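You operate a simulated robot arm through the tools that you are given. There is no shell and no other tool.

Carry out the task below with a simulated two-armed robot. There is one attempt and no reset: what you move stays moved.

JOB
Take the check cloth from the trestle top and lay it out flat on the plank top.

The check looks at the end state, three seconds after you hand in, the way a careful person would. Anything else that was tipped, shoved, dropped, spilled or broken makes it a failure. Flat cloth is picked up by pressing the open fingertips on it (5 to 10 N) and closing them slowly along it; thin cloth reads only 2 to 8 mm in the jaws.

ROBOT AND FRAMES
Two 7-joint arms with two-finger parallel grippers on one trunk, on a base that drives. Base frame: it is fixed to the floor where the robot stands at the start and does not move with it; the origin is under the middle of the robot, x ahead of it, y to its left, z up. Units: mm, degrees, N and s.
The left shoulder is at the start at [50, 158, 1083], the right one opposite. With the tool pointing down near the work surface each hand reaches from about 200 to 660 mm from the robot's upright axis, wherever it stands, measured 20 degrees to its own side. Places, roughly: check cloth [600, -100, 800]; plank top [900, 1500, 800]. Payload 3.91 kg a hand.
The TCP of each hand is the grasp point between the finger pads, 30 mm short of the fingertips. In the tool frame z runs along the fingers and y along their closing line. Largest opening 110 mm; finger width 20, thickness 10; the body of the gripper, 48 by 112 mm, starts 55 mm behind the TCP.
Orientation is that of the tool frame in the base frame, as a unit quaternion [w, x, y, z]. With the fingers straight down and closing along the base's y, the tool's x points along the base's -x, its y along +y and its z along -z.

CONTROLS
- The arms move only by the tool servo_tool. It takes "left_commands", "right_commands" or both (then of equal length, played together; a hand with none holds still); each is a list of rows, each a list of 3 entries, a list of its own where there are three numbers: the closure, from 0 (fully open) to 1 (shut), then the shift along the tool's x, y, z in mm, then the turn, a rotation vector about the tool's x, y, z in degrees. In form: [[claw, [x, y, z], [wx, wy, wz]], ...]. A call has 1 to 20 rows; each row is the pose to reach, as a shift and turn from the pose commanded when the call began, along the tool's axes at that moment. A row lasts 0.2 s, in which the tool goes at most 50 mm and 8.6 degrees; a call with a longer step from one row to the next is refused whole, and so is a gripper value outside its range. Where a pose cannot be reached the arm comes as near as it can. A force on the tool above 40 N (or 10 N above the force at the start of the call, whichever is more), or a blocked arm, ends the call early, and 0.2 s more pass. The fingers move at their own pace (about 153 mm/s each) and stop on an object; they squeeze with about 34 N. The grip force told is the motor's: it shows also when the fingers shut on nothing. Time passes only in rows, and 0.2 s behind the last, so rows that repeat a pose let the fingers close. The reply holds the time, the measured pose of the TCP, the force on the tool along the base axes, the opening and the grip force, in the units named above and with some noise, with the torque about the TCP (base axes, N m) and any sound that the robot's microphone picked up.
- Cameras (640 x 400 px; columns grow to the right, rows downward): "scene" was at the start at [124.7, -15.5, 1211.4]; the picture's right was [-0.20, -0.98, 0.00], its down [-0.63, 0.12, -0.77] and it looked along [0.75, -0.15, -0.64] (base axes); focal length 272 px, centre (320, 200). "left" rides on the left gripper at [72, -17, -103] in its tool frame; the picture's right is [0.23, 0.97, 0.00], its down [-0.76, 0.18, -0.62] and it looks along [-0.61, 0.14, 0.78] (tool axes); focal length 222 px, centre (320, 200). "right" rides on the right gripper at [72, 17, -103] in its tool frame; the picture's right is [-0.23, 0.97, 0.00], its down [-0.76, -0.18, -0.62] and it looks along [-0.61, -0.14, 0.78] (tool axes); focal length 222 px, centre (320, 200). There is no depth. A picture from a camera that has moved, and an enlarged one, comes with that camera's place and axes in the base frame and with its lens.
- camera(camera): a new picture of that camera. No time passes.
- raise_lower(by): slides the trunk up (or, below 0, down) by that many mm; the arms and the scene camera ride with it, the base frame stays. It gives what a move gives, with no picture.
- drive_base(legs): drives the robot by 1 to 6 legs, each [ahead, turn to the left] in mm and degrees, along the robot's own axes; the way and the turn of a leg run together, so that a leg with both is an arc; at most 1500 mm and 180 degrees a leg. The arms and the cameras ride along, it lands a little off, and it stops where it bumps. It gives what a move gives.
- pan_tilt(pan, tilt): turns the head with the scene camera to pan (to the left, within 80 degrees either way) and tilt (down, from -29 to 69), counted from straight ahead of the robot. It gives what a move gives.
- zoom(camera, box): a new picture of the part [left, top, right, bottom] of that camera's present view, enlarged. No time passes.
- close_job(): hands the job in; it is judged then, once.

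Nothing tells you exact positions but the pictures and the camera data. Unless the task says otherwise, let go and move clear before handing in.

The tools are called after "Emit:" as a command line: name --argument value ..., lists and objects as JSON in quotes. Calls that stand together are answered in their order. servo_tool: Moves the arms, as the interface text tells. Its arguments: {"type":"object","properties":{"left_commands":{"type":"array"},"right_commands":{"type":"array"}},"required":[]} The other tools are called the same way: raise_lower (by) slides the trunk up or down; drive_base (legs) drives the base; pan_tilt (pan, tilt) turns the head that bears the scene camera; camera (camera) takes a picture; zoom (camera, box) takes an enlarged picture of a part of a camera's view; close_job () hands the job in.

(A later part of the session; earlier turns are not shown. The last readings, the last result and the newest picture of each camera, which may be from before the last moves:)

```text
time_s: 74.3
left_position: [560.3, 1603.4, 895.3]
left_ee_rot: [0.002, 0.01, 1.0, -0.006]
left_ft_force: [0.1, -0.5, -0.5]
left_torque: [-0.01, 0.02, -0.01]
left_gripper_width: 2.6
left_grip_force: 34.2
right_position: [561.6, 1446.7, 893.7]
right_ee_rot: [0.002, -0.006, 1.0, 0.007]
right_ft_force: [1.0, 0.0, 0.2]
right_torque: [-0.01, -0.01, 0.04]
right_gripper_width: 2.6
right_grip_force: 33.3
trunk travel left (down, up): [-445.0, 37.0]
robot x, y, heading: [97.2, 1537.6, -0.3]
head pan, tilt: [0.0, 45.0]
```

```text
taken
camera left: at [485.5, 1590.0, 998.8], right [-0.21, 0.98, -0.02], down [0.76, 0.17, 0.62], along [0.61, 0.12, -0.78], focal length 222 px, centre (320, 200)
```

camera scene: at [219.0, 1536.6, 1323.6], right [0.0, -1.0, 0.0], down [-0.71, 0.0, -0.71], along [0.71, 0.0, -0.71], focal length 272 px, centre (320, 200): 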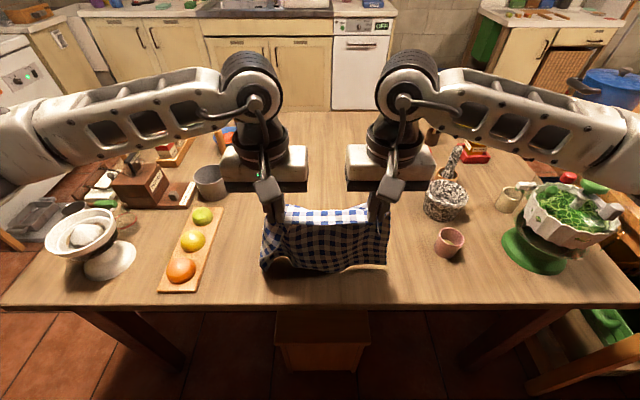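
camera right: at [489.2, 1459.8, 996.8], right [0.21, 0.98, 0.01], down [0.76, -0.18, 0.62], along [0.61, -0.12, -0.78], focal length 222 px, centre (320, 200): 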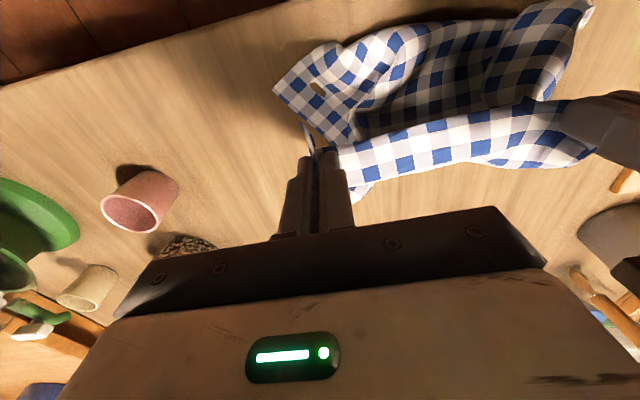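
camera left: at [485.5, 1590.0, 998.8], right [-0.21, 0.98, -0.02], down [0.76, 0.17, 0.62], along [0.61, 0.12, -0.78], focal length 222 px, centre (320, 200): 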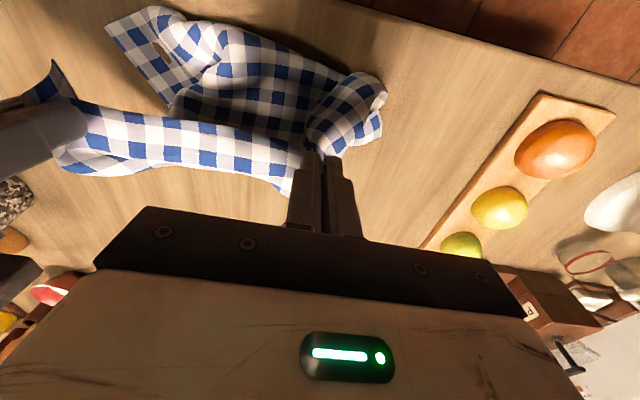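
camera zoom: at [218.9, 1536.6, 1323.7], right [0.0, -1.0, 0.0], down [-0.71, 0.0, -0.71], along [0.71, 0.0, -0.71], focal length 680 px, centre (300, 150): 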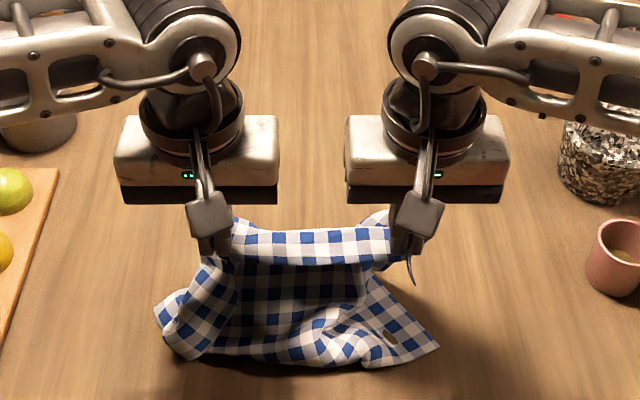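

It's laying down, near edge at x≈490. Continue forward and lower.

Emit:
servo_tool --left_commands '[[1, [-14, 0, 7], [0, 0, 0]], [1, [-28, 0, 14], [0, 0, 0]], [1, [-42, 0, 21], [0, 0, 0]], [1, [-56, 0, 28], [0, 0, 0]], [1, [-70, 0, 34], [0, 0, 0]], [1, [-84, 0, 40], [0, 0, 0]], [1, [-98, 0, 45], [0, 0, 0]], [1, [-110, 0, 49], [0, 0, 0]], [1, [-110, 0, 49], [0, 0, 0]]]' --right_commands '[[1, [-14, 0, 7], [0, 0, 0]], [1, [-28, 0, 14], [0, 0, 0]], [1, [-42, 0, 21], [0, 0, 0]], [1, [-56, 0, 28], [0, 0, 0]], [1, [-70, 0, 34], [0, 0, 0]], [1, [-84, 0, 40], [0, 0, 0]], [1, [-98, 0, 45], [0, 0, 0]], [1, [-110, 0, 49], [0, 0, 0]], [1, [-110, 0, 49], [0, 0, 0]]]'

Emit:
zoom --camera "scene" --box '[200, 140, 456, 300]'

Emit:
camera --camera "right"

Emit:
camera --camera "left"

```text
time_s: 76.3
left_position: [670.0, 1599.3, 847.2]
left_ee_rot: [0.002, 0.009, 1.0, -0.008]
left_ft_force: [-0.3, -0.3, -0.3]
left_torque: [-0.02, 0.02, 0.05]
left_gripper_width: 2.2
left_grip_force: 34.1
right_position: [671.0, 1447.4, 845.5]
right_ee_rot: [0.003, -0.006, 1.0, 0.007]
right_ft_force: [0.1, -0.5, 0.9]
right_torque: [-0.02, -0.01, 0.05]
right_gripper_width: 2.7
right_grip_force: 33.9
trunk travel left (down, up): [-445.0, 37.0]
robot x, y, heading: [93.2, 1540.0, -0.4]
head pan, tilt: [0.0, 45.0]
```

```text
2.50 times, centred on (328, 220) of scene
camera zoom: at [219.0, 1536.6, 1323.6], right [0.0, -1.0, 0.0], down [-0.71, 0.0, -0.71], along [0.71, 0.0, -0.71], focal length 680 px, centre (300, 150)
```

zoom: 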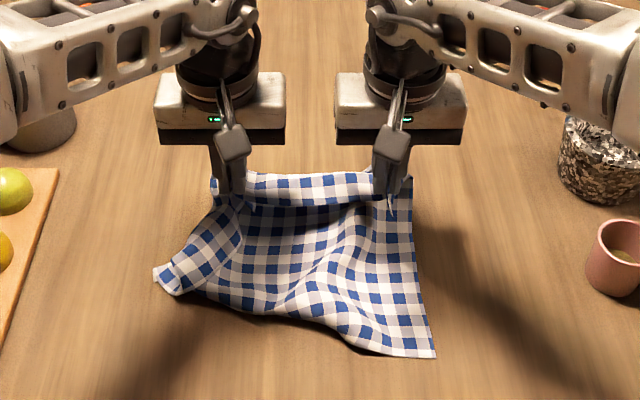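

```text
taken
camera right: at [598.6, 1461.3, 948.4], right [0.21, 0.98, 0.01], down [0.76, -0.18, 0.62], along [0.61, -0.12, -0.78], focal length 222 px, centre (320, 200)
```

right: 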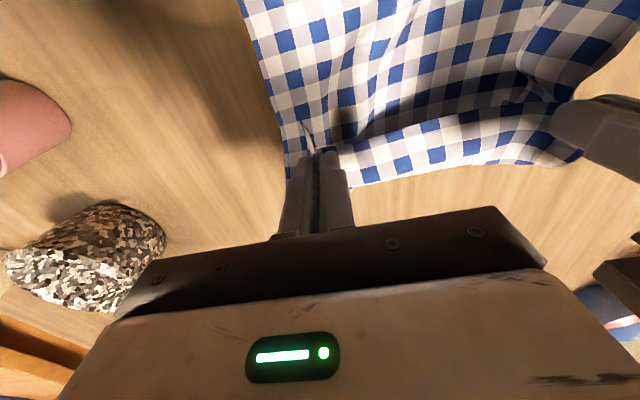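

```text
taken
camera left: at [596.0, 1586.9, 949.9], right [-0.21, 0.98, -0.02], down [0.76, 0.17, 0.62], along [0.61, 0.12, -0.78], focal length 222 px, centre (320, 200)
```

left: 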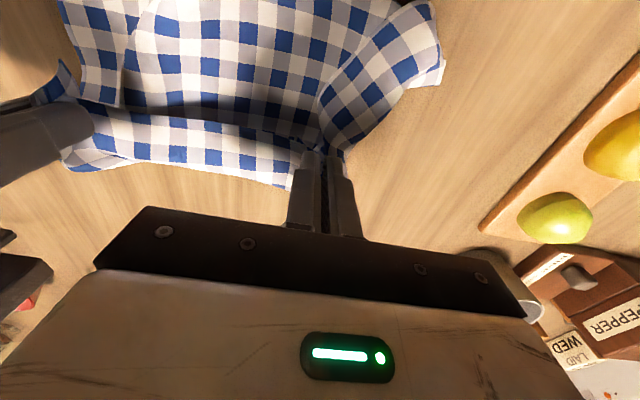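

Laying well; only the near-left corner is folded over. I'll lower to the surface and pull forward a bit to take out slack.

Emit:
servo_tool --left_commands '[[1, [-6, 0, 4], [0, 0, 0]], [1, [-12, 0, 8], [0, 0, 0]], [1, [-20, 0, 10], [0, 0, 0]], [1, [-28, 0, 10], [0, 0, 0]], [1, [-36, 0, 10], [0, 0, 0]], [1, [-36, 0, 10], [0, 0, 0]]]' --right_commands '[[1, [-6, 0, 4], [0, 0, 0]], [1, [-10, 0, 7], [0, 0, 0]], [1, [-14, 0, 8], [0, 0, 0]], [1, [-18, 0, 8], [0, 0, 0]], [1, [-20, 0, 8], [0, 0, 0]], [1, [-20, 0, 8], [0, 0, 0]]]'

Emit:
zoom --camera "scene" --box '[200, 140, 456, 300]'

Emit:
camera --camera "left"

```text
time_s: 77.7
left_position: [688.4, 1608.8, 839.5]
left_ee_rot: [0.001, 0.009, 1.0, -0.007]
left_ft_force: [0.3, -0.6, -0.9]
left_torque: [-0.04, 0.02, 0.05]
left_gripper_width: 2.4
left_grip_force: 33.9
left hand out of reach, approached as far as the arm can: row 3, 4, 5, 6
right_position: [689.8, 1448.8, 837.9]
right_ee_rot: [0.003, -0.007, 1.0, 0.007]
right_ft_force: [-0.1, -0.4, 0.9]
right_torque: [-0.02, -0.01, 0.06]
right_gripper_width: 2.8
right_grip_force: 34.5
trunk travel left (down, up): [-445.0, 37.0]
robot x, y, heading: [95.3, 1536.5, -0.3]
head pan, tilt: [0.0, 45.0]
```

```text
2.50 times, centred on (328, 220) of scene
camera zoom: at [219.0, 1536.3, 1323.6], right [0.0, -1.0, 0.0], down [-0.71, 0.0, -0.71], along [0.71, 0.0, -0.71], focal length 680 px, centre (300, 150)
```

zoom: 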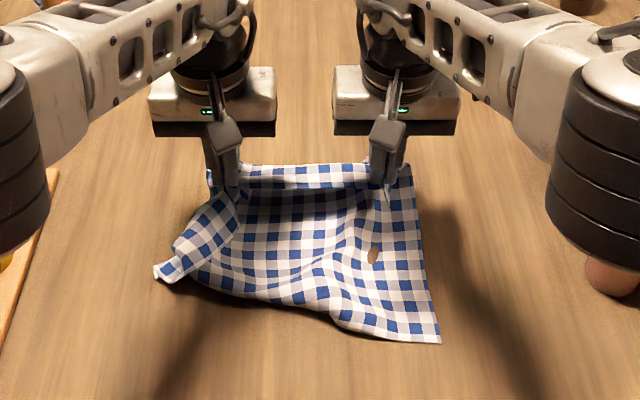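

```text
taken
camera left: at [614.4, 1595.4, 941.8], right [-0.21, 0.98, -0.01], down [0.76, 0.17, 0.62], along [0.61, 0.12, -0.78], focal length 222 px, centre (320, 200)
```

left: 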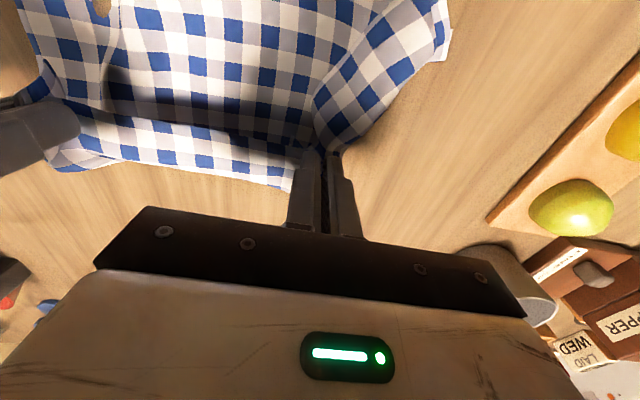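

The left arm is at its reach limit; the cloth is down at about x 490–735. I'll ease both hands to the surface and open slowly so the gathers spread.

Emit:
servo_tool --left_commands '[[1, [10, 0, 2], [0, 0, 0]], [1, [18, 0, 5], [0, 0, 0]], [0.97, [18, 0, 5], [0, 0, 0]], [0.9, [18, 0, 5], [0, 0, 0]], [0.82, [18, 0, 5], [0, 0, 0]], [0.74, [18, 0, 5], [0, 0, 0]], [0.66, [18, 0, 5], [0, 0, 0]], [0.58, [18, 0, 5], [0, 0, 0]], [0.5, [18, 0, 5], [0, 0, 0]], [0.42, [18, 0, 5], [0, 0, 0]], [0.42, [18, 0, 5], [0, 0, 0]]]' --right_commands '[[1, [0, 0, 2], [0, 0, 0]], [1, [0, 0, 4], [0, 0, 0]], [0.97, [0, 0, 4], [0, 0, 0]], [0.9, [0, 0, 4], [0, 0, 0]], [0.82, [0, 0, 4], [0, 0, 0]], [0.74, [0, 0, 4], [0, 0, 0]], [0.66, [0, 0, 4], [0, 0, 0]], [0.58, [0, 0, 4], [0, 0, 0]], [0.5, [0, 0, 4], [0, 0, 0]], [0.42, [0, 0, 4], [0, 0, 0]], [0.42, [0, 0, 4], [0, 0, 0]]]'

Emit:
zoom --camera "scene" --box '[200, 140, 456, 300]'

Emit:
camera --camera "left"

Emit:
camera --camera "right"

```text
time_s: 80.1
left_position: [672.5, 1610.4, 832.8]
left_ee_rot: [0.002, 0.009, 1.0, -0.007]
left_ft_force: [-0.2, 0.0, 0.2]
left_torque: [-0.03, -0.02, 0.01]
left_gripper_width: 63.6
left_grip_force: 0.0
right_position: [690.1, 1447.4, 836.5]
right_ee_rot: [0.001, -0.006, 1.0, 0.007]
right_ft_force: [-0.8, 0.0, -0.2]
right_torque: [0.02, -0.01, 0.02]
right_gripper_width: 63.8
right_grip_force: 0.0
trunk travel left (down, up): [-445.0, 37.0]
robot x, y, heading: [94.5, 1536.5, -0.4]
head pan, tilt: [0.0, 45.0]
```

```text
2.50 times, centred on (328, 220) of scene
camera zoom: at [219.0, 1536.6, 1323.6], right [0.0, -1.0, 0.0], down [-0.71, 0.0, -0.71], along [0.71, 0.0, -0.71], focal length 680 px, centre (300, 150)
```

zoom: 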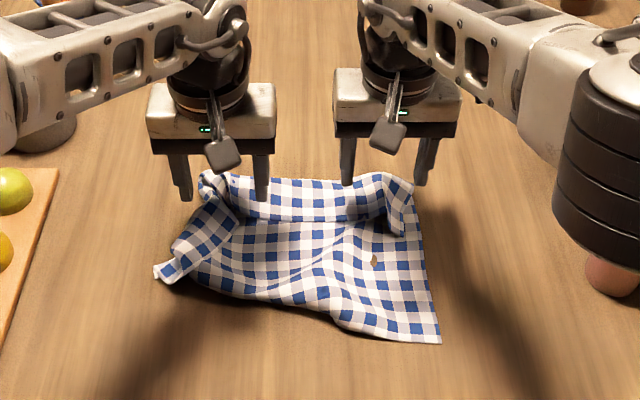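

```text
taken
camera left: at [597.3, 1595.8, 936.7], right [-0.21, 0.98, -0.02], down [0.76, 0.17, 0.62], along [0.61, 0.12, -0.78], focal length 222 px, centre (320, 200)
```

left: 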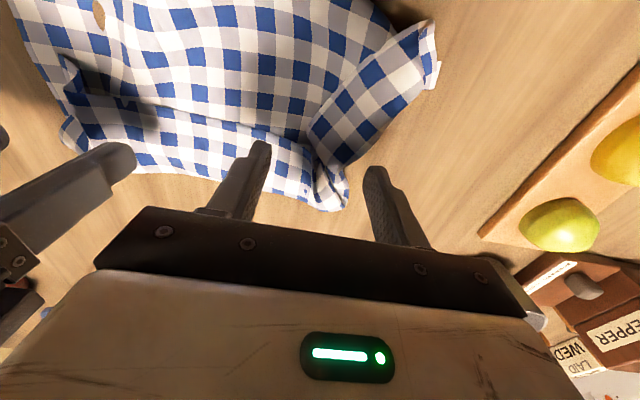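

```text
taken
camera right: at [618.1, 1461.5, 938.8], right [0.22, 0.98, 0.01], down [0.76, -0.18, 0.62], along [0.61, -0.12, -0.78], focal length 222 px, centre (320, 200)
```

right: 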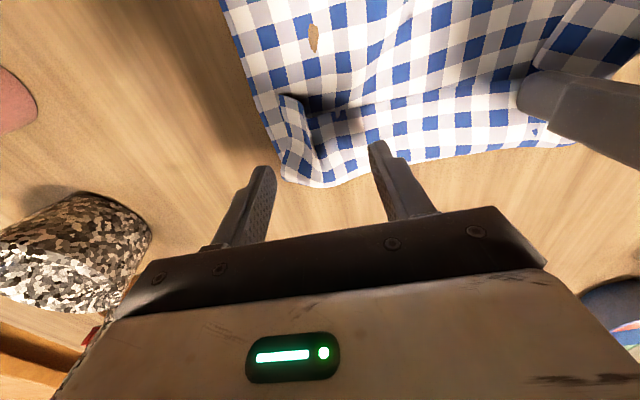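

Released. The cloth is down with a ridge along the far side and the near-left corner folded. I'll raise the hands clear and get an unobstructed look before smoothing.

Emit:
servo_tool --left_commands '[[0.3, [0, 5, -10], [0, 0, 0]], [0.3, [0, 10, -30], [0, 0, 0]], [0.3, [10, 25, -60], [0, 0, 0]], [0.3, [30, 45, -90], [0, 0, 0]], [0.3, [60, 70, -120], [0, 0, 0]], [0.3, [90, 95, -140], [0, 0, 0]], [0.3, [120, 120, -160], [0, 0, 0]], [0.3, [150, 140, -160], [0, 0, 0]], [0.3, [150, 140, -160], [0, 0, 0]]]' --right_commands '[[0.3, [0, 0, -10], [0, 0, 0]], [0.3, [0, 0, -30], [0, 0, 0]], [0.3, [10, -15, -60], [0, 0, 0]], [0.3, [30, -35, -90], [0, 0, 0]], [0.3, [60, -60, -120], [0, 0, 0]], [0.3, [90, -85, -140], [0, 0, 0]], [0.3, [120, -110, -160], [0, 0, 0]], [0.3, [150, -140, -160], [0, 0, 0]], [0.3, [150, -140, -160], [0, 0, 0]]]'

Emit:
camera --camera "scene"

Emit:
zoom --camera "scene" --box '[200, 140, 456, 300]'

Emit:
camera --camera "left"

Emit:
camera --camera "right"

```text
time_s: 82.1
left_position: [521.3, 1753.4, 992.6]
left_ee_rot: [0.002, 0.009, 1.0, -0.007]
left_ft_force: [-0.1, -0.7, -0.1]
left_torque: [0.04, 0.0, -0.02]
left_gripper_width: 76.9
left_grip_force: 0.0
right_position: [544.3, 1302.8, 991.9]
right_ee_rot: [0.002, -0.005, 1.0, 0.007]
right_ft_force: [-0.3, 0.4, -0.6]
right_torque: [0.0, 0.02, -0.01]
right_gripper_width: 77.1
right_grip_force: 0.0
trunk travel left (down, up): [-445.0, 37.0]
robot x, y, heading: [98.1, 1541.1, -0.5]
head pan, tilt: [0.0, 45.0]
```

```text
taken
camera scene: at [219.4, 1536.7, 1323.6], right [0.0, -1.0, 0.0], down [-0.71, 0.0, -0.71], along [0.71, 0.0, -0.71], focal length 272 px, centre (320, 200)
```

scene: 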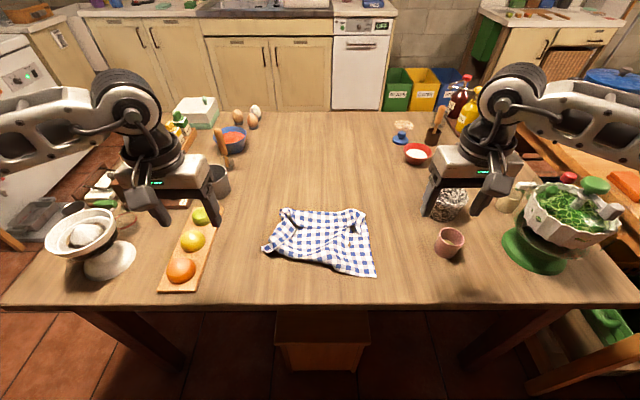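

```text
2.50 times, centred on (328, 220) of scene
camera zoom: at [219.4, 1536.7, 1323.6], right [0.0, -1.0, 0.0], down [-0.71, 0.0, -0.71], along [0.71, 0.0, -0.71], focal length 680 px, centre (300, 150)
```

zoom: 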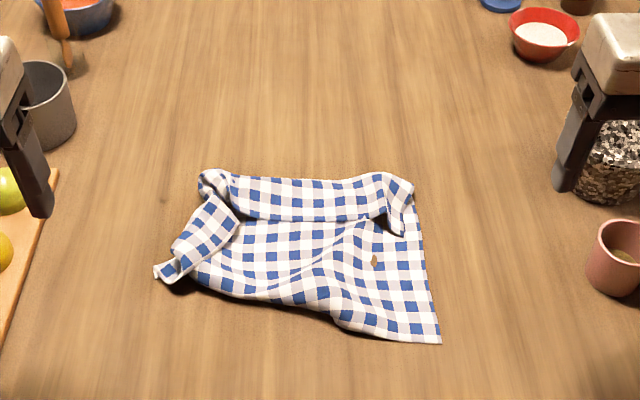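

```text
taken
camera left: at [446.6, 1739.8, 1096.0], right [-0.21, 0.98, -0.01], down [0.76, 0.17, 0.62], along [0.61, 0.12, -0.78], focal length 222 px, centre (320, 200)
```

left: 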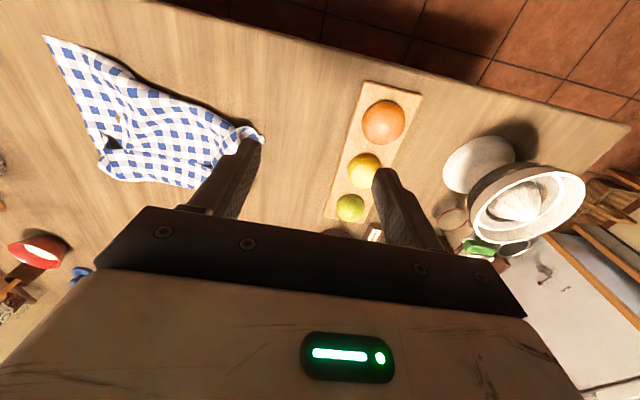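

```text
taken
camera right: at [471.8, 1317.4, 1094.4], right [0.22, 0.98, 0.01], down [0.76, -0.18, 0.62], along [0.61, -0.12, -0.78], focal length 222 px, centre (320, 200)
```

right: 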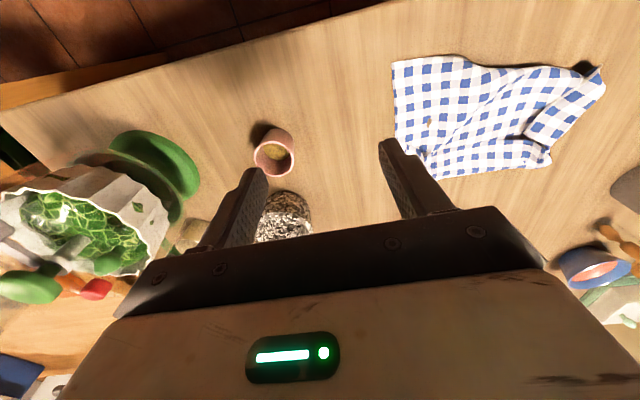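

I need a sharper look at the folds.

Emit:
zoom --camera "scene" --box '[255, 200, 383, 280]'

Emit:
zoom --camera "right" --box '[370, 40, 640, 200]'

Emit:
zoom --camera "left" --box '[20, 20, 290, 200]'

```text
5.00 times, centred on (319, 240) of scene
camera zoom: at [219.4, 1536.7, 1323.6], right [0.0, -1.0, 0.0], down [-0.71, 0.0, -0.71], along [0.71, 0.0, -0.71], focal length 1360 px, centre (325, 0)
```

zoom: 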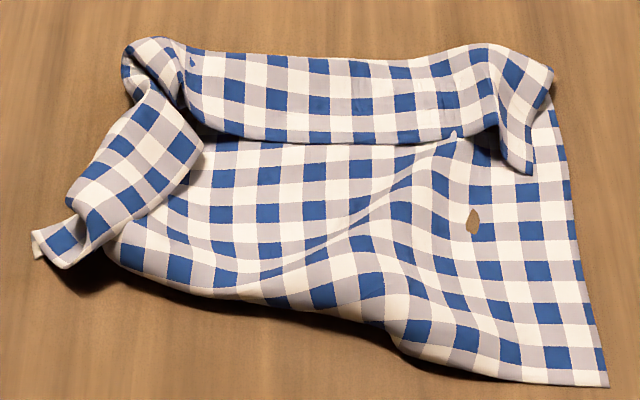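

```text
2.37 times, centred on (505, 120) of right
camera zoom: at [471.8, 1317.4, 1094.4], right [0.22, 0.98, 0.01], down [0.76, -0.18, 0.62], along [0.61, -0.12, -0.78], focal length 526 px, centre (-118, 390)
```

zoom: 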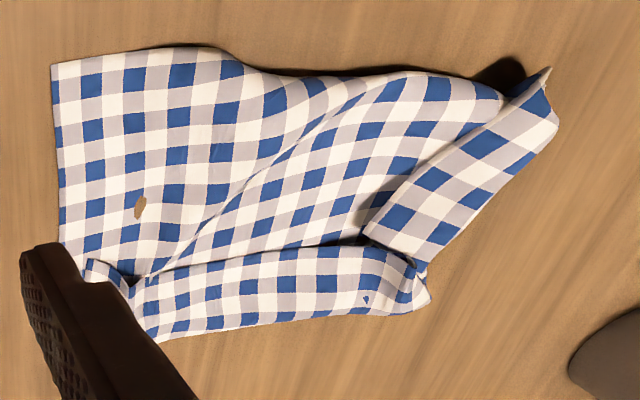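

```text
2.22 times, centred on (155, 110) of left
camera zoom: at [446.6, 1739.8, 1096.0], right [-0.21, 0.98, -0.01], down [0.76, 0.17, 0.62], along [0.61, 0.12, -0.78], focal length 494 px, centre (687, 400)
```

zoom: 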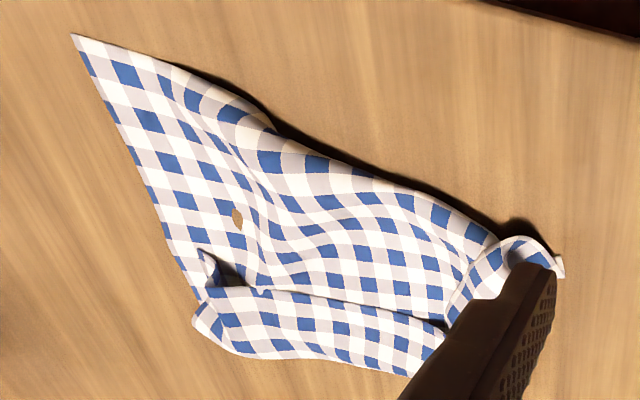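

The far edge is folded back over the sheet by ~45 mm and the left side is folded in. I'll unroll these by pressing open fingertips on the top layer and dragging outward. First move 70 mm closer for reach.

Emit:
servo_tool --left_commands '[[0.3, [0, -15, 0], [0, 0, 0]], [0.3, [0, -30, 0], [0, 0, 0]], [0.3, [0, -30, 0], [0, 0, 0]]]' --right_commands '[[0.3, [0, 40, 0], [0, 0, 0]], [0.3, [0, 80, 0], [0, 0, 0]], [0.3, [0, 100, 0], [0, 0, 0]]]'

Emit:
drive_base --legs '[[70, 0]]'

Emit:
camera --camera "scene"

```text
time_s: 82.9
left_position: [520.8, 1724.4, 991.9]
left_ee_rot: [0.002, 0.01, 1.0, -0.007]
left_ft_force: [0.1, 0.1, 0.1]
left_torque: [-0.04, 0.01, -0.02]
left_gripper_width: 77.0
left_grip_force: 0.0
right_position: [543.0, 1403.8, 992.9]
right_ee_rot: [0.003, -0.007, 1.0, 0.007]
right_ft_force: [0.4, -0.4, 0.4]
right_torque: [0.01, 0.03, 0.01]
right_gripper_width: 76.9
right_grip_force: 0.0
trunk travel left (down, up): [-445.0, 37.0]
robot x, y, heading: [98.2, 1536.3, -0.4]
head pan, tilt: [0.0, 45.0]
```

```text
time_s: 83.9
left_position: [591.0, 1722.6, 991.3]
left_ee_rot: [0.002, 0.009, 1.0, -0.007]
left_ft_force: [0.2, 0.1, 0.8]
left_torque: [0.02, 0.03, 0.0]
left_gripper_width: 76.9
left_grip_force: 0.0
right_position: [612.8, 1404.1, 993.1]
right_ee_rot: [0.001, -0.006, 1.0, 0.007]
right_ft_force: [1.2, 0.0, -0.4]
right_torque: [0.01, 0.03, 0.01]
right_gripper_width: 76.8
right_grip_force: 0.1
trunk travel left (down, up): [-445.0, 37.0]
robot x, y, heading: [166.3, 1535.4, -0.4]
head pan, tilt: [0.0, 45.0]
```

```text
taken
camera scene: at [289.5, 1536.2, 1323.5], right [0.0, -1.0, 0.0], down [-0.71, 0.0, -0.71], along [0.71, 0.0, -0.71], focal length 272 px, centre (320, 200)
```

scene: 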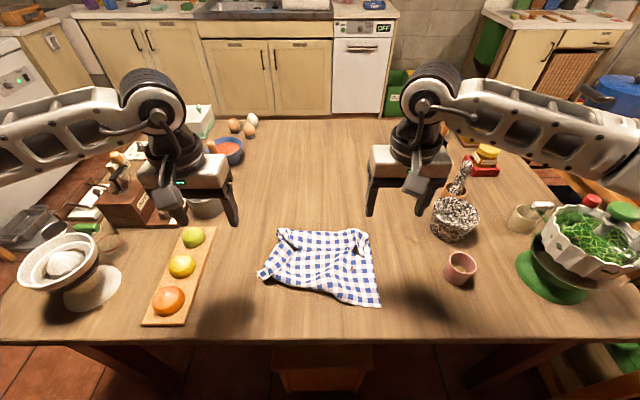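

I'll bring the right hand, open about 90 mm, over the folded-back band (x≈662, y≈1505), and descend.

Emit:
servo_tool --right_commands '[[0.18, [-12, 25, 20], [0, 0, 0]], [0.18, [-24, 50, 50], [0, 0, 0]], [0.18, [-36, 75, 85], [0, 0, 0]], [0.18, [-49, 101, 120], [0, 0, 0]], [0.18, [-49, 101, 145], [0, 0, 0]], [0.18, [-49, 101, 145], [0, 0, 0]]]'

Emit:
camera --camera "right"

Emit:
zoom --camera "scene" --box '[220, 150, 476, 310]'

```text
time_s: 85.3
left_position: [590.2, 1724.6, 992.7]
left_ee_rot: [0.002, 0.01, 1.0, -0.007]
left_ft_force: [0.8, -0.5, -0.3]
left_torque: [0.0, -0.02, 0.01]
left_gripper_width: 77.1
left_grip_force: 0.0
right_position: [662.9, 1507.4, 848.6]
right_ee_rot: [0.002, -0.007, 1.0, 0.007]
right_ft_force: [0.6, 0.0, -0.2]
right_torque: [0.02, 0.0, 0.02]
right_gripper_width: 90.3
right_grip_force: 0.0
trunk travel left (down, up): [-445.0, 37.0]
robot x, y, heading: [162.0, 1536.4, -0.4]
head pan, tilt: [0.0, 45.0]
```

```text
taken
camera right: at [588.9, 1521.4, 951.2], right [0.21, 0.98, 0.01], down [0.76, -0.18, 0.62], along [0.61, -0.12, -0.78], focal length 222 px, centre (320, 200)
```

right: 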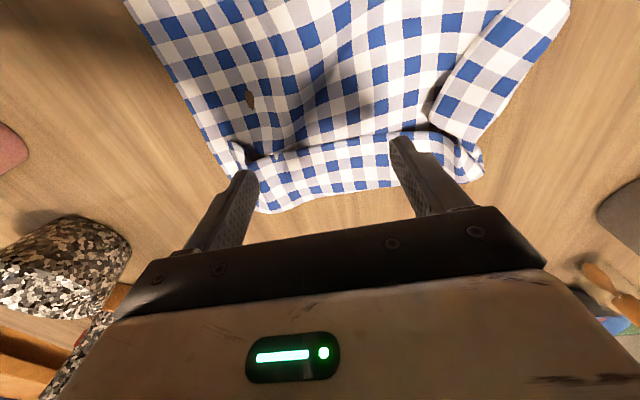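

```text
2.50 times, centred on (348, 230) of scene
camera zoom: at [288.6, 1536.3, 1323.6], right [0.0, -1.0, 0.0], down [-0.71, 0.0, -0.71], along [0.71, 0.0, -0.71], focal length 680 px, centre (250, 125)
```

zoom: 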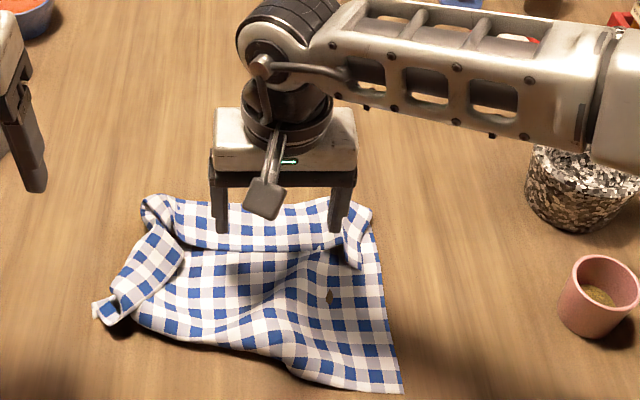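

Fingers are aligned over the folded band (x 651–703). Descend to contact.

Emit:
servo_tool --right_commands '[[0.18, [0, 0, 6], [0, 0, 0]], [0.18, [0, 0, 10], [0, 0, 0]], [0.18, [0, 0, 12], [0, 0, 0]], [0.18, [0, 0, 12], [0, 0, 0]]]'

```text
time_s: 86.3
left_position: [590.4, 1724.6, 991.9]
left_ee_rot: [0.002, 0.01, 1.0, -0.006]
left_ft_force: [-0.6, 0.8, 0.3]
left_torque: [-0.02, 0.0, 0.0]
left_gripper_width: 77.0
left_grip_force: 0.0
right_position: [660.3, 1507.5, 837.1]
right_ee_rot: [0.002, -0.006, 1.0, 0.006]
right_ft_force: [-1.1, -0.2, 0.2]
right_torque: [0.01, 0.03, 0.0]
right_gripper_width: 90.4
right_grip_force: 0.2
trunk travel left (down, up): [-445.0, 37.0]
robot x, y, heading: [168.7, 1536.2, -0.0]
head pan, tilt: [0.0, 45.0]
```

Emit:
servo_tool --right_commands '[[0.18, [0, 0, 1.5], [0, 0, 0]], [0.18, [0, 0, 3], [0, 0, 0]], [0.18, [0, 0, 3], [0, 0, 0]]]'

```text
time_s: 87.1
left_position: [590.9, 1723.6, 992.0]
left_ee_rot: [0.002, 0.01, 1.0, -0.007]
left_ft_force: [-0.8, 0.3, 0.0]
left_torque: [0.04, 0.0, 0.01]
left_gripper_width: 76.9
left_grip_force: 0.2
right_position: [660.1, 1507.3, 834.7]
right_ee_rot: [0.002, -0.007, 1.0, 0.008]
right_ft_force: [-0.1, -0.4, -0.7]
right_torque: [-0.01, 0.01, -0.03]
right_gripper_width: 90.0
right_grip_force: 0.2
trunk travel left (down, up): [-445.0, 37.0]
robot x, y, heading: [164.3, 1537.2, -0.3]
head pan, tilt: [0.0, 45.0]
```

Emit:
servo_tool --right_commands '[[0.18, [0, 0, 1.5], [0, 0, 0]], [0.18, [0, 0, 2.5], [0, 0, 0]], [0.18, [0, 0, 2.5], [0, 0, 0]]]'

```text
time_s: 87.9
left_position: [591.8, 1723.6, 992.2]
left_ee_rot: [0.002, 0.01, 1.0, -0.007]
left_ft_force: [0.4, 0.2, -0.1]
left_torque: [0.0, 0.01, 0.02]
left_gripper_width: 77.1
left_grip_force: 0.0
right_position: [660.8, 1507.1, 832.4]
right_ee_rot: [0.003, -0.006, 1.0, 0.007]
right_ft_force: [-0.4, 0.3, 0.2]
right_torque: [0.0, -0.02, 0.02]
right_gripper_width: 90.3
right_grip_force: 0.0
trunk travel left (down, up): [-445.0, 37.0]
robot x, y, heading: [166.2, 1536.4, -0.1]
head pan, tilt: [0.0, 45.0]
```

Emit:
servo_tool --right_commands '[[0.18, [0, 0, 1], [0, 0, 0]], [0.18, [0, 0, 2], [0, 0, 0]], [0.18, [0, 0, 2], [0, 0, 0]]]'

Emit:
camera --camera "right"

```text
time_s: 88.7
left_position: [590.1, 1723.8, 992.3]
left_ee_rot: [0.002, 0.01, 1.0, -0.006]
left_ft_force: [-1.1, 0.0, -0.9]
left_torque: [0.01, 0.0, 0.01]
left_gripper_width: 77.2
left_grip_force: 0.0
right_position: [660.8, 1506.9, 830.1]
right_ee_rot: [0.003, -0.006, 1.0, 0.007]
right_ft_force: [0.3, -0.9, -0.2]
right_torque: [-0.01, -0.01, 0.03]
right_gripper_width: 90.1
right_grip_force: 0.0
trunk travel left (down, up): [-445.0, 37.0]
robot x, y, heading: [164.7, 1535.6, -0.5]
head pan, tilt: [0.0, 45.0]
```

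```text
taken
camera right: at [588.9, 1521.0, 933.5], right [0.22, 0.98, 0.01], down [0.76, -0.18, 0.62], along [0.61, -0.12, -0.78], focal length 222 px, centre (320, 200)
```

right: 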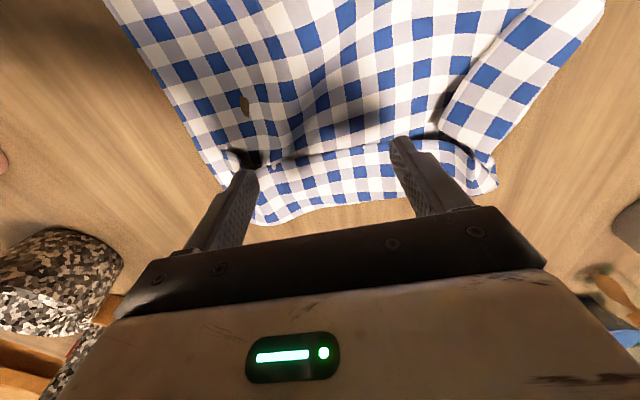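

No contact yet at tip height 800, so the plank top is somewhat lower. Continue in small steps.

Emit:
servo_tool --right_commands '[[0.18, [0, 0, 1], [0, 0, 0]], [0.18, [0, 0, 2], [0, 0, 0]], [0.18, [0, 0, 3], [0, 0, 0]], [0.18, [0, 0, 3], [0, 0, 0]]]'

```text
time_s: 89.7
left_position: [591.4, 1723.7, 993.0]
left_ee_rot: [0.001, 0.01, 1.0, -0.007]
left_ft_force: [0.6, 0.7, -1.5]
left_torque: [0.01, -0.01, 0.03]
left_gripper_width: 77.0
left_grip_force: 0.0
right_position: [660.6, 1507.0, 827.9]
right_ee_rot: [0.003, -0.006, 1.0, 0.007]
right_ft_force: [0.2, -0.5, 0.6]
right_torque: [-0.02, 0.01, 0.0]
right_gripper_width: 90.2
right_grip_force: 0.1
trunk travel left (down, up): [-445.0, 37.0]
robot x, y, heading: [169.3, 1537.3, -0.5]
head pan, tilt: [0.0, 45.0]
```

Emit:
servo_tool --right_commands '[[0.18, [0, 0, 1], [0, 0, 0]], [0.18, [0, 0, 2], [0, 0, 0]], [0.18, [0, 0, 3], [0, 0, 0]], [0.18, [0, 0, 3], [0, 0, 0]]]'

```text
time_s: 90.7
left_position: [590.3, 1723.2, 992.4]
left_ee_rot: [0.002, 0.009, 1.0, -0.007]
left_ft_force: [0.5, 0.0, 0.1]
left_torque: [0.01, 0.02, -0.01]
left_gripper_width: 76.9
left_grip_force: 0.1
right_position: [659.7, 1506.8, 825.4]
right_ee_rot: [0.003, -0.006, 1.0, 0.007]
right_ft_force: [-0.1, 0.0, 0.4]
right_torque: [0.02, -0.01, -0.01]
right_gripper_width: 90.1
right_grip_force: 0.1
trunk travel left (down, up): [-445.0, 37.0]
robot x, y, heading: [169.8, 1541.3, -0.5]
head pan, tilt: [0.0, 45.0]
```

Emit:
servo_tool --right_commands '[[0.18, [0, 0, 1], [0, 0, 0]], [0.18, [0, 0, 2], [0, 0, 0]], [0.18, [0, 0, 3], [0, 0, 0]], [0.18, [0, 0, 4], [0, 0, 0]], [0.18, [0, 0, 4], [0, 0, 0]]]'

Emit:
zoom --camera "scene" --box '[240, 200, 400, 300]'

```text
time_s: 91.9
left_position: [592.0, 1722.7, 993.1]
left_ee_rot: [0.002, 0.009, 1.0, -0.007]
left_ft_force: [-0.4, -0.6, 0.0]
left_torque: [-0.01, 0.0, 0.03]
left_gripper_width: 77.2
left_grip_force: 0.1
right_position: [661.4, 1508.0, 820.2]
right_ee_rot: [0.002, -0.006, 1.0, 0.007]
right_ft_force: [0.6, -0.4, 0.0]
right_torque: [0.02, -0.02, 0.01]
right_gripper_width: 90.1
right_grip_force: 0.2
trunk travel left (down, up): [-445.0, 37.0]
robot x, y, heading: [165.9, 1533.4, -0.4]
head pan, tilt: [0.0, 45.0]
```

```text
4.00 times, centred on (320, 250) of scene
camera zoom: at [288.7, 1536.2, 1323.6], right [0.0, -1.0, 0.0], down [-0.71, 0.0, -0.71], along [0.71, 0.0, -0.71], focal length 1088 px, centre (320, 0)
```

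zoom: 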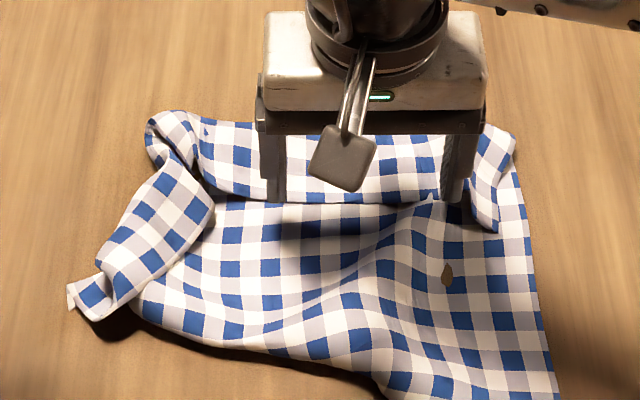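

The surface is about 780 high, so the band is really at x≈664–722. Shift forward 22 mm and continue down.

Emit:
servo_tool --right_commands '[[0.18, [-11, 0, 0], [0, 0, 0]], [0.18, [-22, 0, 0], [0, 0, 0]], [0.18, [-22, 0, 2], [0, 0, 0]], [0.18, [-22, 0, 4], [0, 0, 0]], [0.18, [-22, 0, 4], [0, 0, 0]]]'

```text
time_s: 93.1
left_position: [591.1, 1724.0, 993.2]
left_ee_rot: [0.002, 0.01, 1.0, -0.006]
left_ft_force: [0.7, -0.6, 0.2]
left_torque: [-0.02, -0.02, 0.0]
left_gripper_width: 76.8
left_grip_force: 0.1
right_position: [684.0, 1508.1, 816.8]
right_ee_rot: [0.001, -0.006, 1.0, 0.007]
right_ft_force: [-1.1, 0.0, -0.2]
right_torque: [-0.03, 0.04, -0.03]
right_gripper_width: 90.1
right_grip_force: 0.0
trunk travel left (down, up): [-445.0, 37.0]
robot x, y, heading: [168.7, 1536.7, -0.3]
head pan, tilt: [0.0, 45.0]
```

Emit:
servo_tool --right_commands '[[0.18, [0, 0, 1.5], [0, 0, 0]], [0.18, [0, 0, 3], [0, 0, 0]], [0.18, [0, 0, 4], [0, 0, 0]], [0.18, [0, 0, 4], [0, 0, 0]]]'

Emit:
zoom --camera "scene" --box '[240, 200, 400, 300]'

```text
time_s: 94.1
left_position: [590.6, 1723.5, 991.9]
left_ee_rot: [0.002, 0.009, 1.0, -0.007]
left_ft_force: [0.4, 0.2, -0.1]
left_torque: [0.0, 0.03, 0.01]
left_gripper_width: 77.0
left_grip_force: 0.0
right_position: [683.6, 1506.6, 814.1]
right_ee_rot: [0.001, -0.007, 1.0, 0.007]
right_ft_force: [-0.2, 0.1, 0.1]
right_torque: [-0.02, 0.01, 0.0]
right_gripper_width: 90.1
right_grip_force: 0.0
trunk travel left (down, up): [-445.0, 37.0]
robot x, y, heading: [167.5, 1538.4, -0.1]
head pan, tilt: [0.0, 45.0]
```

```text
4.00 times, centred on (320, 250) of scene
camera zoom: at [288.7, 1536.2, 1323.6], right [0.0, -1.0, 0.0], down [-0.71, 0.0, -0.71], along [0.71, 0.0, -0.71], focal length 1088 px, centre (320, 0)
```

zoom: 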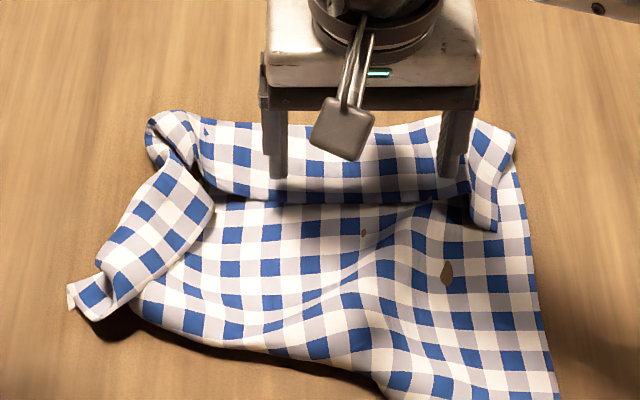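

Emit:
servo_tool --right_commands '[[0.18, [0, 0, 1.5], [0, 0, 0]], [0.18, [0, 0, 3], [0, 0, 0]], [0.18, [0, 0, 4], [0, 0, 0]], [0.18, [0, 0, 4], [0, 0, 0]]]'

```text
time_s: 95.1
left_position: [591.7, 1723.2, 992.6]
left_ee_rot: [0.002, 0.01, 1.0, -0.007]
left_ft_force: [-0.8, 0.1, -0.1]
left_torque: [0.01, -0.03, -0.02]
left_gripper_width: 77.2
left_grip_force: 0.0
right_position: [683.8, 1506.1, 808.0]
right_ee_rot: [0.002, -0.006, 1.0, 0.007]
right_ft_force: [-0.3, -0.9, 0.3]
right_torque: [0.01, -0.03, 0.01]
right_gripper_width: 90.1
right_grip_force: 0.2
trunk travel left (down, up): [-445.0, 37.0]
robot x, y, heading: [166.8, 1533.2, -0.3]
head pan, tilt: [0.0, 45.0]
```

Emit:
servo_tool --right_commands '[[0.18, [0, 0, 1.5], [0, 0, 0]], [0.18, [0, 0, 3], [0, 0, 0]], [0.18, [0, 0, 4.5], [0, 0, 0]], [0.18, [0, 0, 4.5], [0, 0, 0]]]'

Emit:
zoom --camera "scene" --box '[240, 200, 400, 300]'

Emit:
camera --camera "right"

```text
time_s: 96.1
left_position: [591.6, 1724.5, 991.7]
left_ee_rot: [0.002, 0.01, 1.0, -0.007]
left_ft_force: [0.5, 0.6, 0.6]
left_torque: [-0.04, 0.0, 0.0]
left_gripper_width: 77.0
left_grip_force: 0.1
right_position: [682.1, 1506.9, 804.2]
right_ee_rot: [0.002, -0.006, 1.0, 0.007]
right_ft_force: [-0.5, -0.1, -0.4]
right_torque: [0.01, 0.0, 0.0]
right_gripper_width: 90.2
right_grip_force: 0.0
trunk travel left (down, up): [-445.0, 37.0]
robot x, y, heading: [169.7, 1536.1, -0.5]
head pan, tilt: [0.0, 45.0]
```

```text
4.00 times, centred on (320, 250) of scene
camera zoom: at [288.7, 1536.2, 1323.6], right [0.0, -1.0, 0.0], down [-0.71, 0.0, -0.71], along [0.71, 0.0, -0.71], focal length 1088 px, centre (320, 0)
```

zoom: 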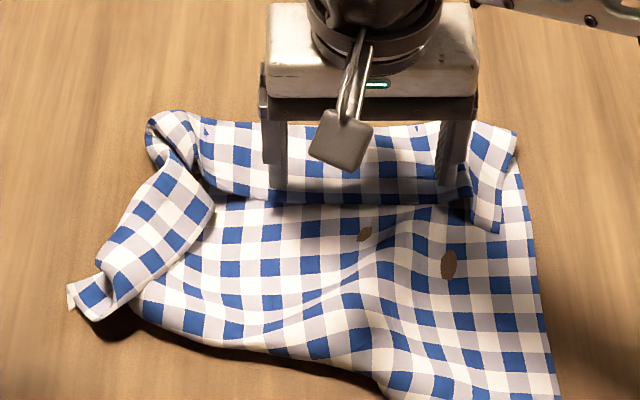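

```text
taken
camera right: at [610.9, 1521.2, 907.0], right [0.22, 0.98, 0.01], down [0.76, -0.18, 0.62], along [0.61, -0.12, -0.78], focal length 222 px, centre (320, 200)
```

right: 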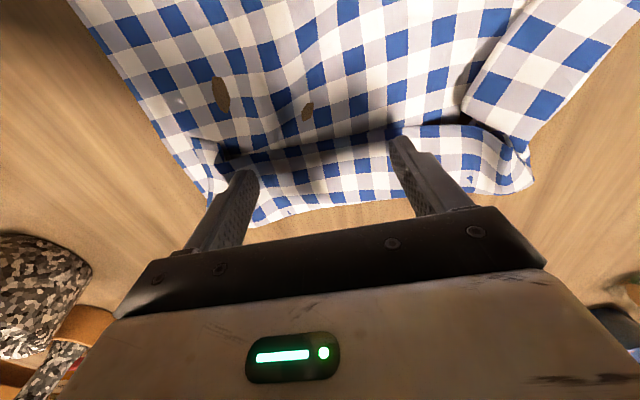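

Triangulating between two views puts the surface around 765–770. Keep stepping down.

Emit:
servo_tool --right_commands '[[0.18, [0, 0, 1.5], [0, 0, 0]], [0.18, [0, 0, 3], [0, 0, 0]], [0.18, [0, 0, 4], [0, 0, 0]], [0.18, [0, 0, 4], [0, 0, 0]]]'

```text
time_s: 97.1
left_position: [589.9, 1723.7, 992.1]
left_ee_rot: [0.001, 0.01, 1.0, -0.007]
left_ft_force: [0.6, -0.4, 0.0]
left_torque: [0.04, 0.0, 0.01]
left_gripper_width: 77.2
left_grip_force: 0.0
right_position: [681.6, 1507.5, 800.0]
right_ee_rot: [0.001, -0.006, 1.0, 0.007]
right_ft_force: [-0.2, -0.3, 0.6]
right_torque: [-0.01, -0.01, 0.02]
right_gripper_width: 90.2
right_grip_force: 0.0
trunk travel left (down, up): [-445.0, 37.0]
robot x, y, heading: [168.9, 1532.6, -0.1]
head pan, tilt: [0.0, 45.0]
```

Emit:
servo_tool --right_commands '[[0.18, [0, 0, 1.5], [0, 0, 0]], [0.18, [0, 0, 3], [0, 0, 0]], [0.18, [0, 0, 4], [0, 0, 0]], [0.18, [0, 0, 4], [0, 0, 0]]]'

Emit:
camera --camera "right"

```text
time_s: 98.1
left_position: [592.1, 1724.2, 991.6]
left_ee_rot: [0.001, 0.011, 1.0, -0.008]
left_ft_force: [0.5, -0.4, -0.9]
left_torque: [0.01, -0.01, 0.02]
left_gripper_width: 77.1
left_grip_force: 0.1
right_position: [682.9, 1507.8, 796.7]
right_ee_rot: [0.001, -0.006, 1.0, 0.008]
right_ft_force: [0.1, -0.4, 0.4]
right_torque: [0.02, -0.02, -0.03]
right_gripper_width: 90.2
right_grip_force: 0.1
trunk travel left (down, up): [-445.0, 37.0]
robot x, y, heading: [165.5, 1538.6, -0.4]
head pan, tilt: [0.0, 45.0]
```

```text
taken
camera right: at [611.0, 1521.6, 898.6], right [0.22, 0.98, 0.01], down [0.76, -0.18, 0.62], along [0.61, -0.12, -0.78], focal length 222 px, centre (320, 200)
```

right: 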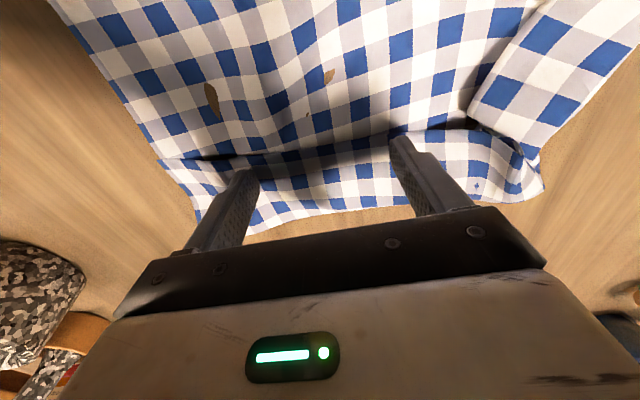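

Emit:
servo_tool --right_commands '[[0.18, [0, 0, 1.5], [0, 0, 0]], [0.18, [0, 0, 3], [0, 0, 0]], [0.18, [0, 0, 4], [0, 0, 0]], [0.18, [0, 0, 4], [0, 0, 0]]]'

```text
time_s: 99.1
left_position: [590.4, 1723.8, 993.9]
left_ee_rot: [0.002, 0.01, 1.0, -0.007]
left_ft_force: [0.2, 0.8, -0.1]
left_torque: [-0.01, 0.0, 0.03]
left_gripper_width: 76.9
left_grip_force: 0.0
right_position: [682.6, 1508.4, 793.9]
right_ee_rot: [0.004, -0.006, 1.0, 0.007]
right_ft_force: [-1.1, 0.0, 9.9]
right_torque: [-0.5, 0.04, 0.0]
right_gripper_width: 90.4
right_grip_force: 0.5
trunk travel left (down, up): [-445.0, 37.0]
robot x, y, heading: [166.5, 1535.5, 0.0]
head pan, tilt: [0.0, 45.0]
```

Contact at last: plank top is about z=760. Now drag the top layer forward 60 mm and look.

Emit:
servo_tool --right_commands '[[0.18, [0, 0, 0.5], [0, 0, 0]], [0.18, [-10, 0, 0.5], [0, 0, 0]], [0.18, [-20, 0, 0.6], [0, 0, 0]], [0.18, [-30, 0, 0.7], [0, 0, 0]], [0.18, [-40, 0, 0.8], [0, 0, 0]], [0.18, [-50, 0, 0.9], [0, 0, 0]], [0.18, [-60, 0, 1.0], [0, 0, 0]]]'

Emit:
camera --camera "right"

Emit:
zoom --camera "scene" --box '[240, 190, 400, 290]'

```text
time_s: 100.7
left_position: [591.5, 1723.2, 992.1]
left_ee_rot: [0.002, 0.01, 1.0, -0.006]
left_ft_force: [0.6, 0.3, -0.5]
left_torque: [0.01, -0.03, -0.01]
left_gripper_width: 76.9
left_grip_force: 0.1
right_position: [725.0, 1505.4, 793.3]
right_ee_rot: [0.002, -0.006, 1.0, 0.007]
right_ft_force: [-0.6, 0.5, 1.7]
right_torque: [-0.11, 0.01, 0.01]
right_gripper_width: 90.0
right_grip_force: 0.1
right hand out of reach, approached as far as the arm can: row 6, 7
trunk travel left (down, up): [-445.0, 37.0]
robot x, y, heading: [166.6, 1535.1, -0.1]
head pan, tilt: [0.0, 45.0]
```

```text
taken
camera right: at [653.8, 1519.5, 896.2], right [0.21, 0.98, 0.02], down [0.76, -0.18, 0.62], along [0.61, -0.12, -0.78], focal length 222 px, centre (320, 200)
```

right: 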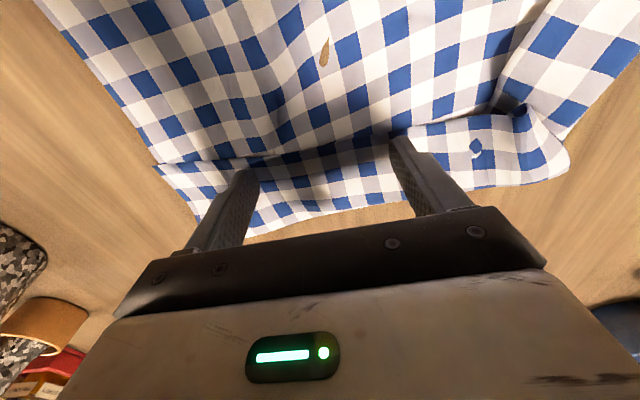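

```text
4.00 times, centred on (320, 240) of scene
camera zoom: at [288.5, 1536.3, 1323.5], right [0.0, -1.0, 0.0], down [-0.71, 0.0, -0.71], along [0.71, 0.0, -0.71], focal length 1088 px, centre (320, 40)
```

zoom: 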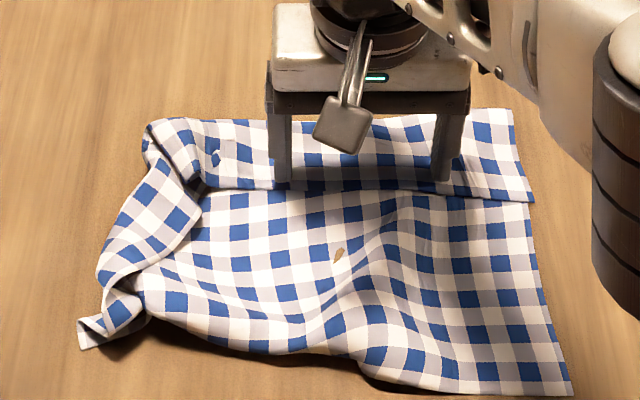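

The whole cloth slid forward (low table friction) though the right side of the band straightened. I'll instead press near the near edge with both hands and pull the cloth back toward me, which also tensions it.

Emit:
servo_tool --left_commands '[[0.6, [0, 0, 0], [0, 0, 0]], [0.6, [-10, -30, 10], [0, 0, 0]], [0.6, [-20, -60, 30], [0, 0, 0]], [0.6, [-30, -90, 60], [0, 0, 0]], [0.6, [-40, -120, 100], [0, 0, 0]], [0.6, [-49, -152, 140], [0, 0, 0]], [0.6, [-49, -152, 170], [0, 0, 0]], [0.6, [-49, -152, 180], [0, 0, 0]]]' --right_commands '[[0.18, [17, 0, -20], [0, 0, 0]], [0.6, [30, 0, -50], [0, 0, 0]], [0.6, [60, -20, -60], [0, 0, 0]], [0.6, [90, -45, -60], [0, 0, 0]], [0.6, [127, -75, -60], [0, 0, 0]], [0.6, [127, -75, -40], [0, 0, 0]], [0.6, [127, -75, -20], [0, 0, 0]], [0.6, [127, -75, -20], [0, 0, 0]]]'

Emit:
camera --camera "scene"

Emit:
camera --camera "left"

Emit:
camera --camera "right"

```text
refused: row 5 steps farther than a row can; nothing moved
```

```text
taken
camera scene: at [288.5, 1536.3, 1323.5], right [0.0, -1.0, 0.0], down [-0.71, 0.0, -0.71], along [0.71, 0.0, -0.71], focal length 272 px, centre (320, 200)
```

scene: 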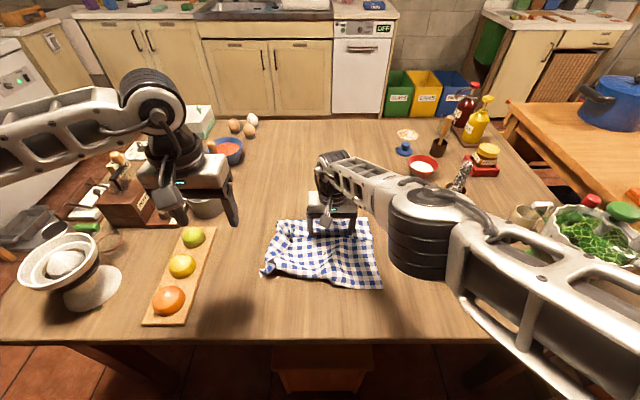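

```text
taken
camera left: at [516.4, 1709.7, 1095.9], right [-0.21, 0.98, -0.02], down [0.76, 0.17, 0.62], along [0.61, 0.12, -0.78], focal length 222 px, centre (320, 200)
```

left: 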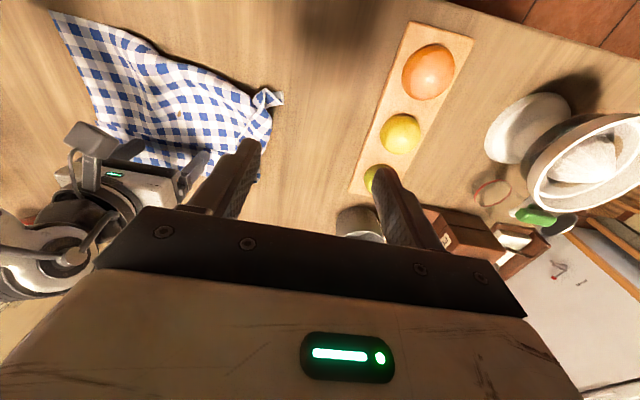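

```text
taken
camera right: at [653.8, 1519.5, 896.2], right [0.21, 0.98, 0.02], down [0.76, -0.18, 0.62], along [0.61, -0.12, -0.78], focal length 222 px, centre (320, 200)
```

right: 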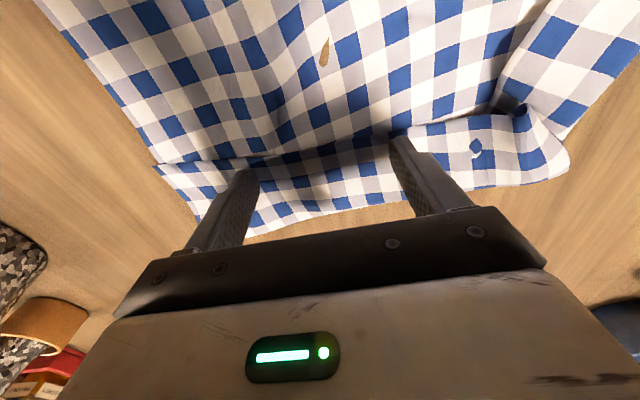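

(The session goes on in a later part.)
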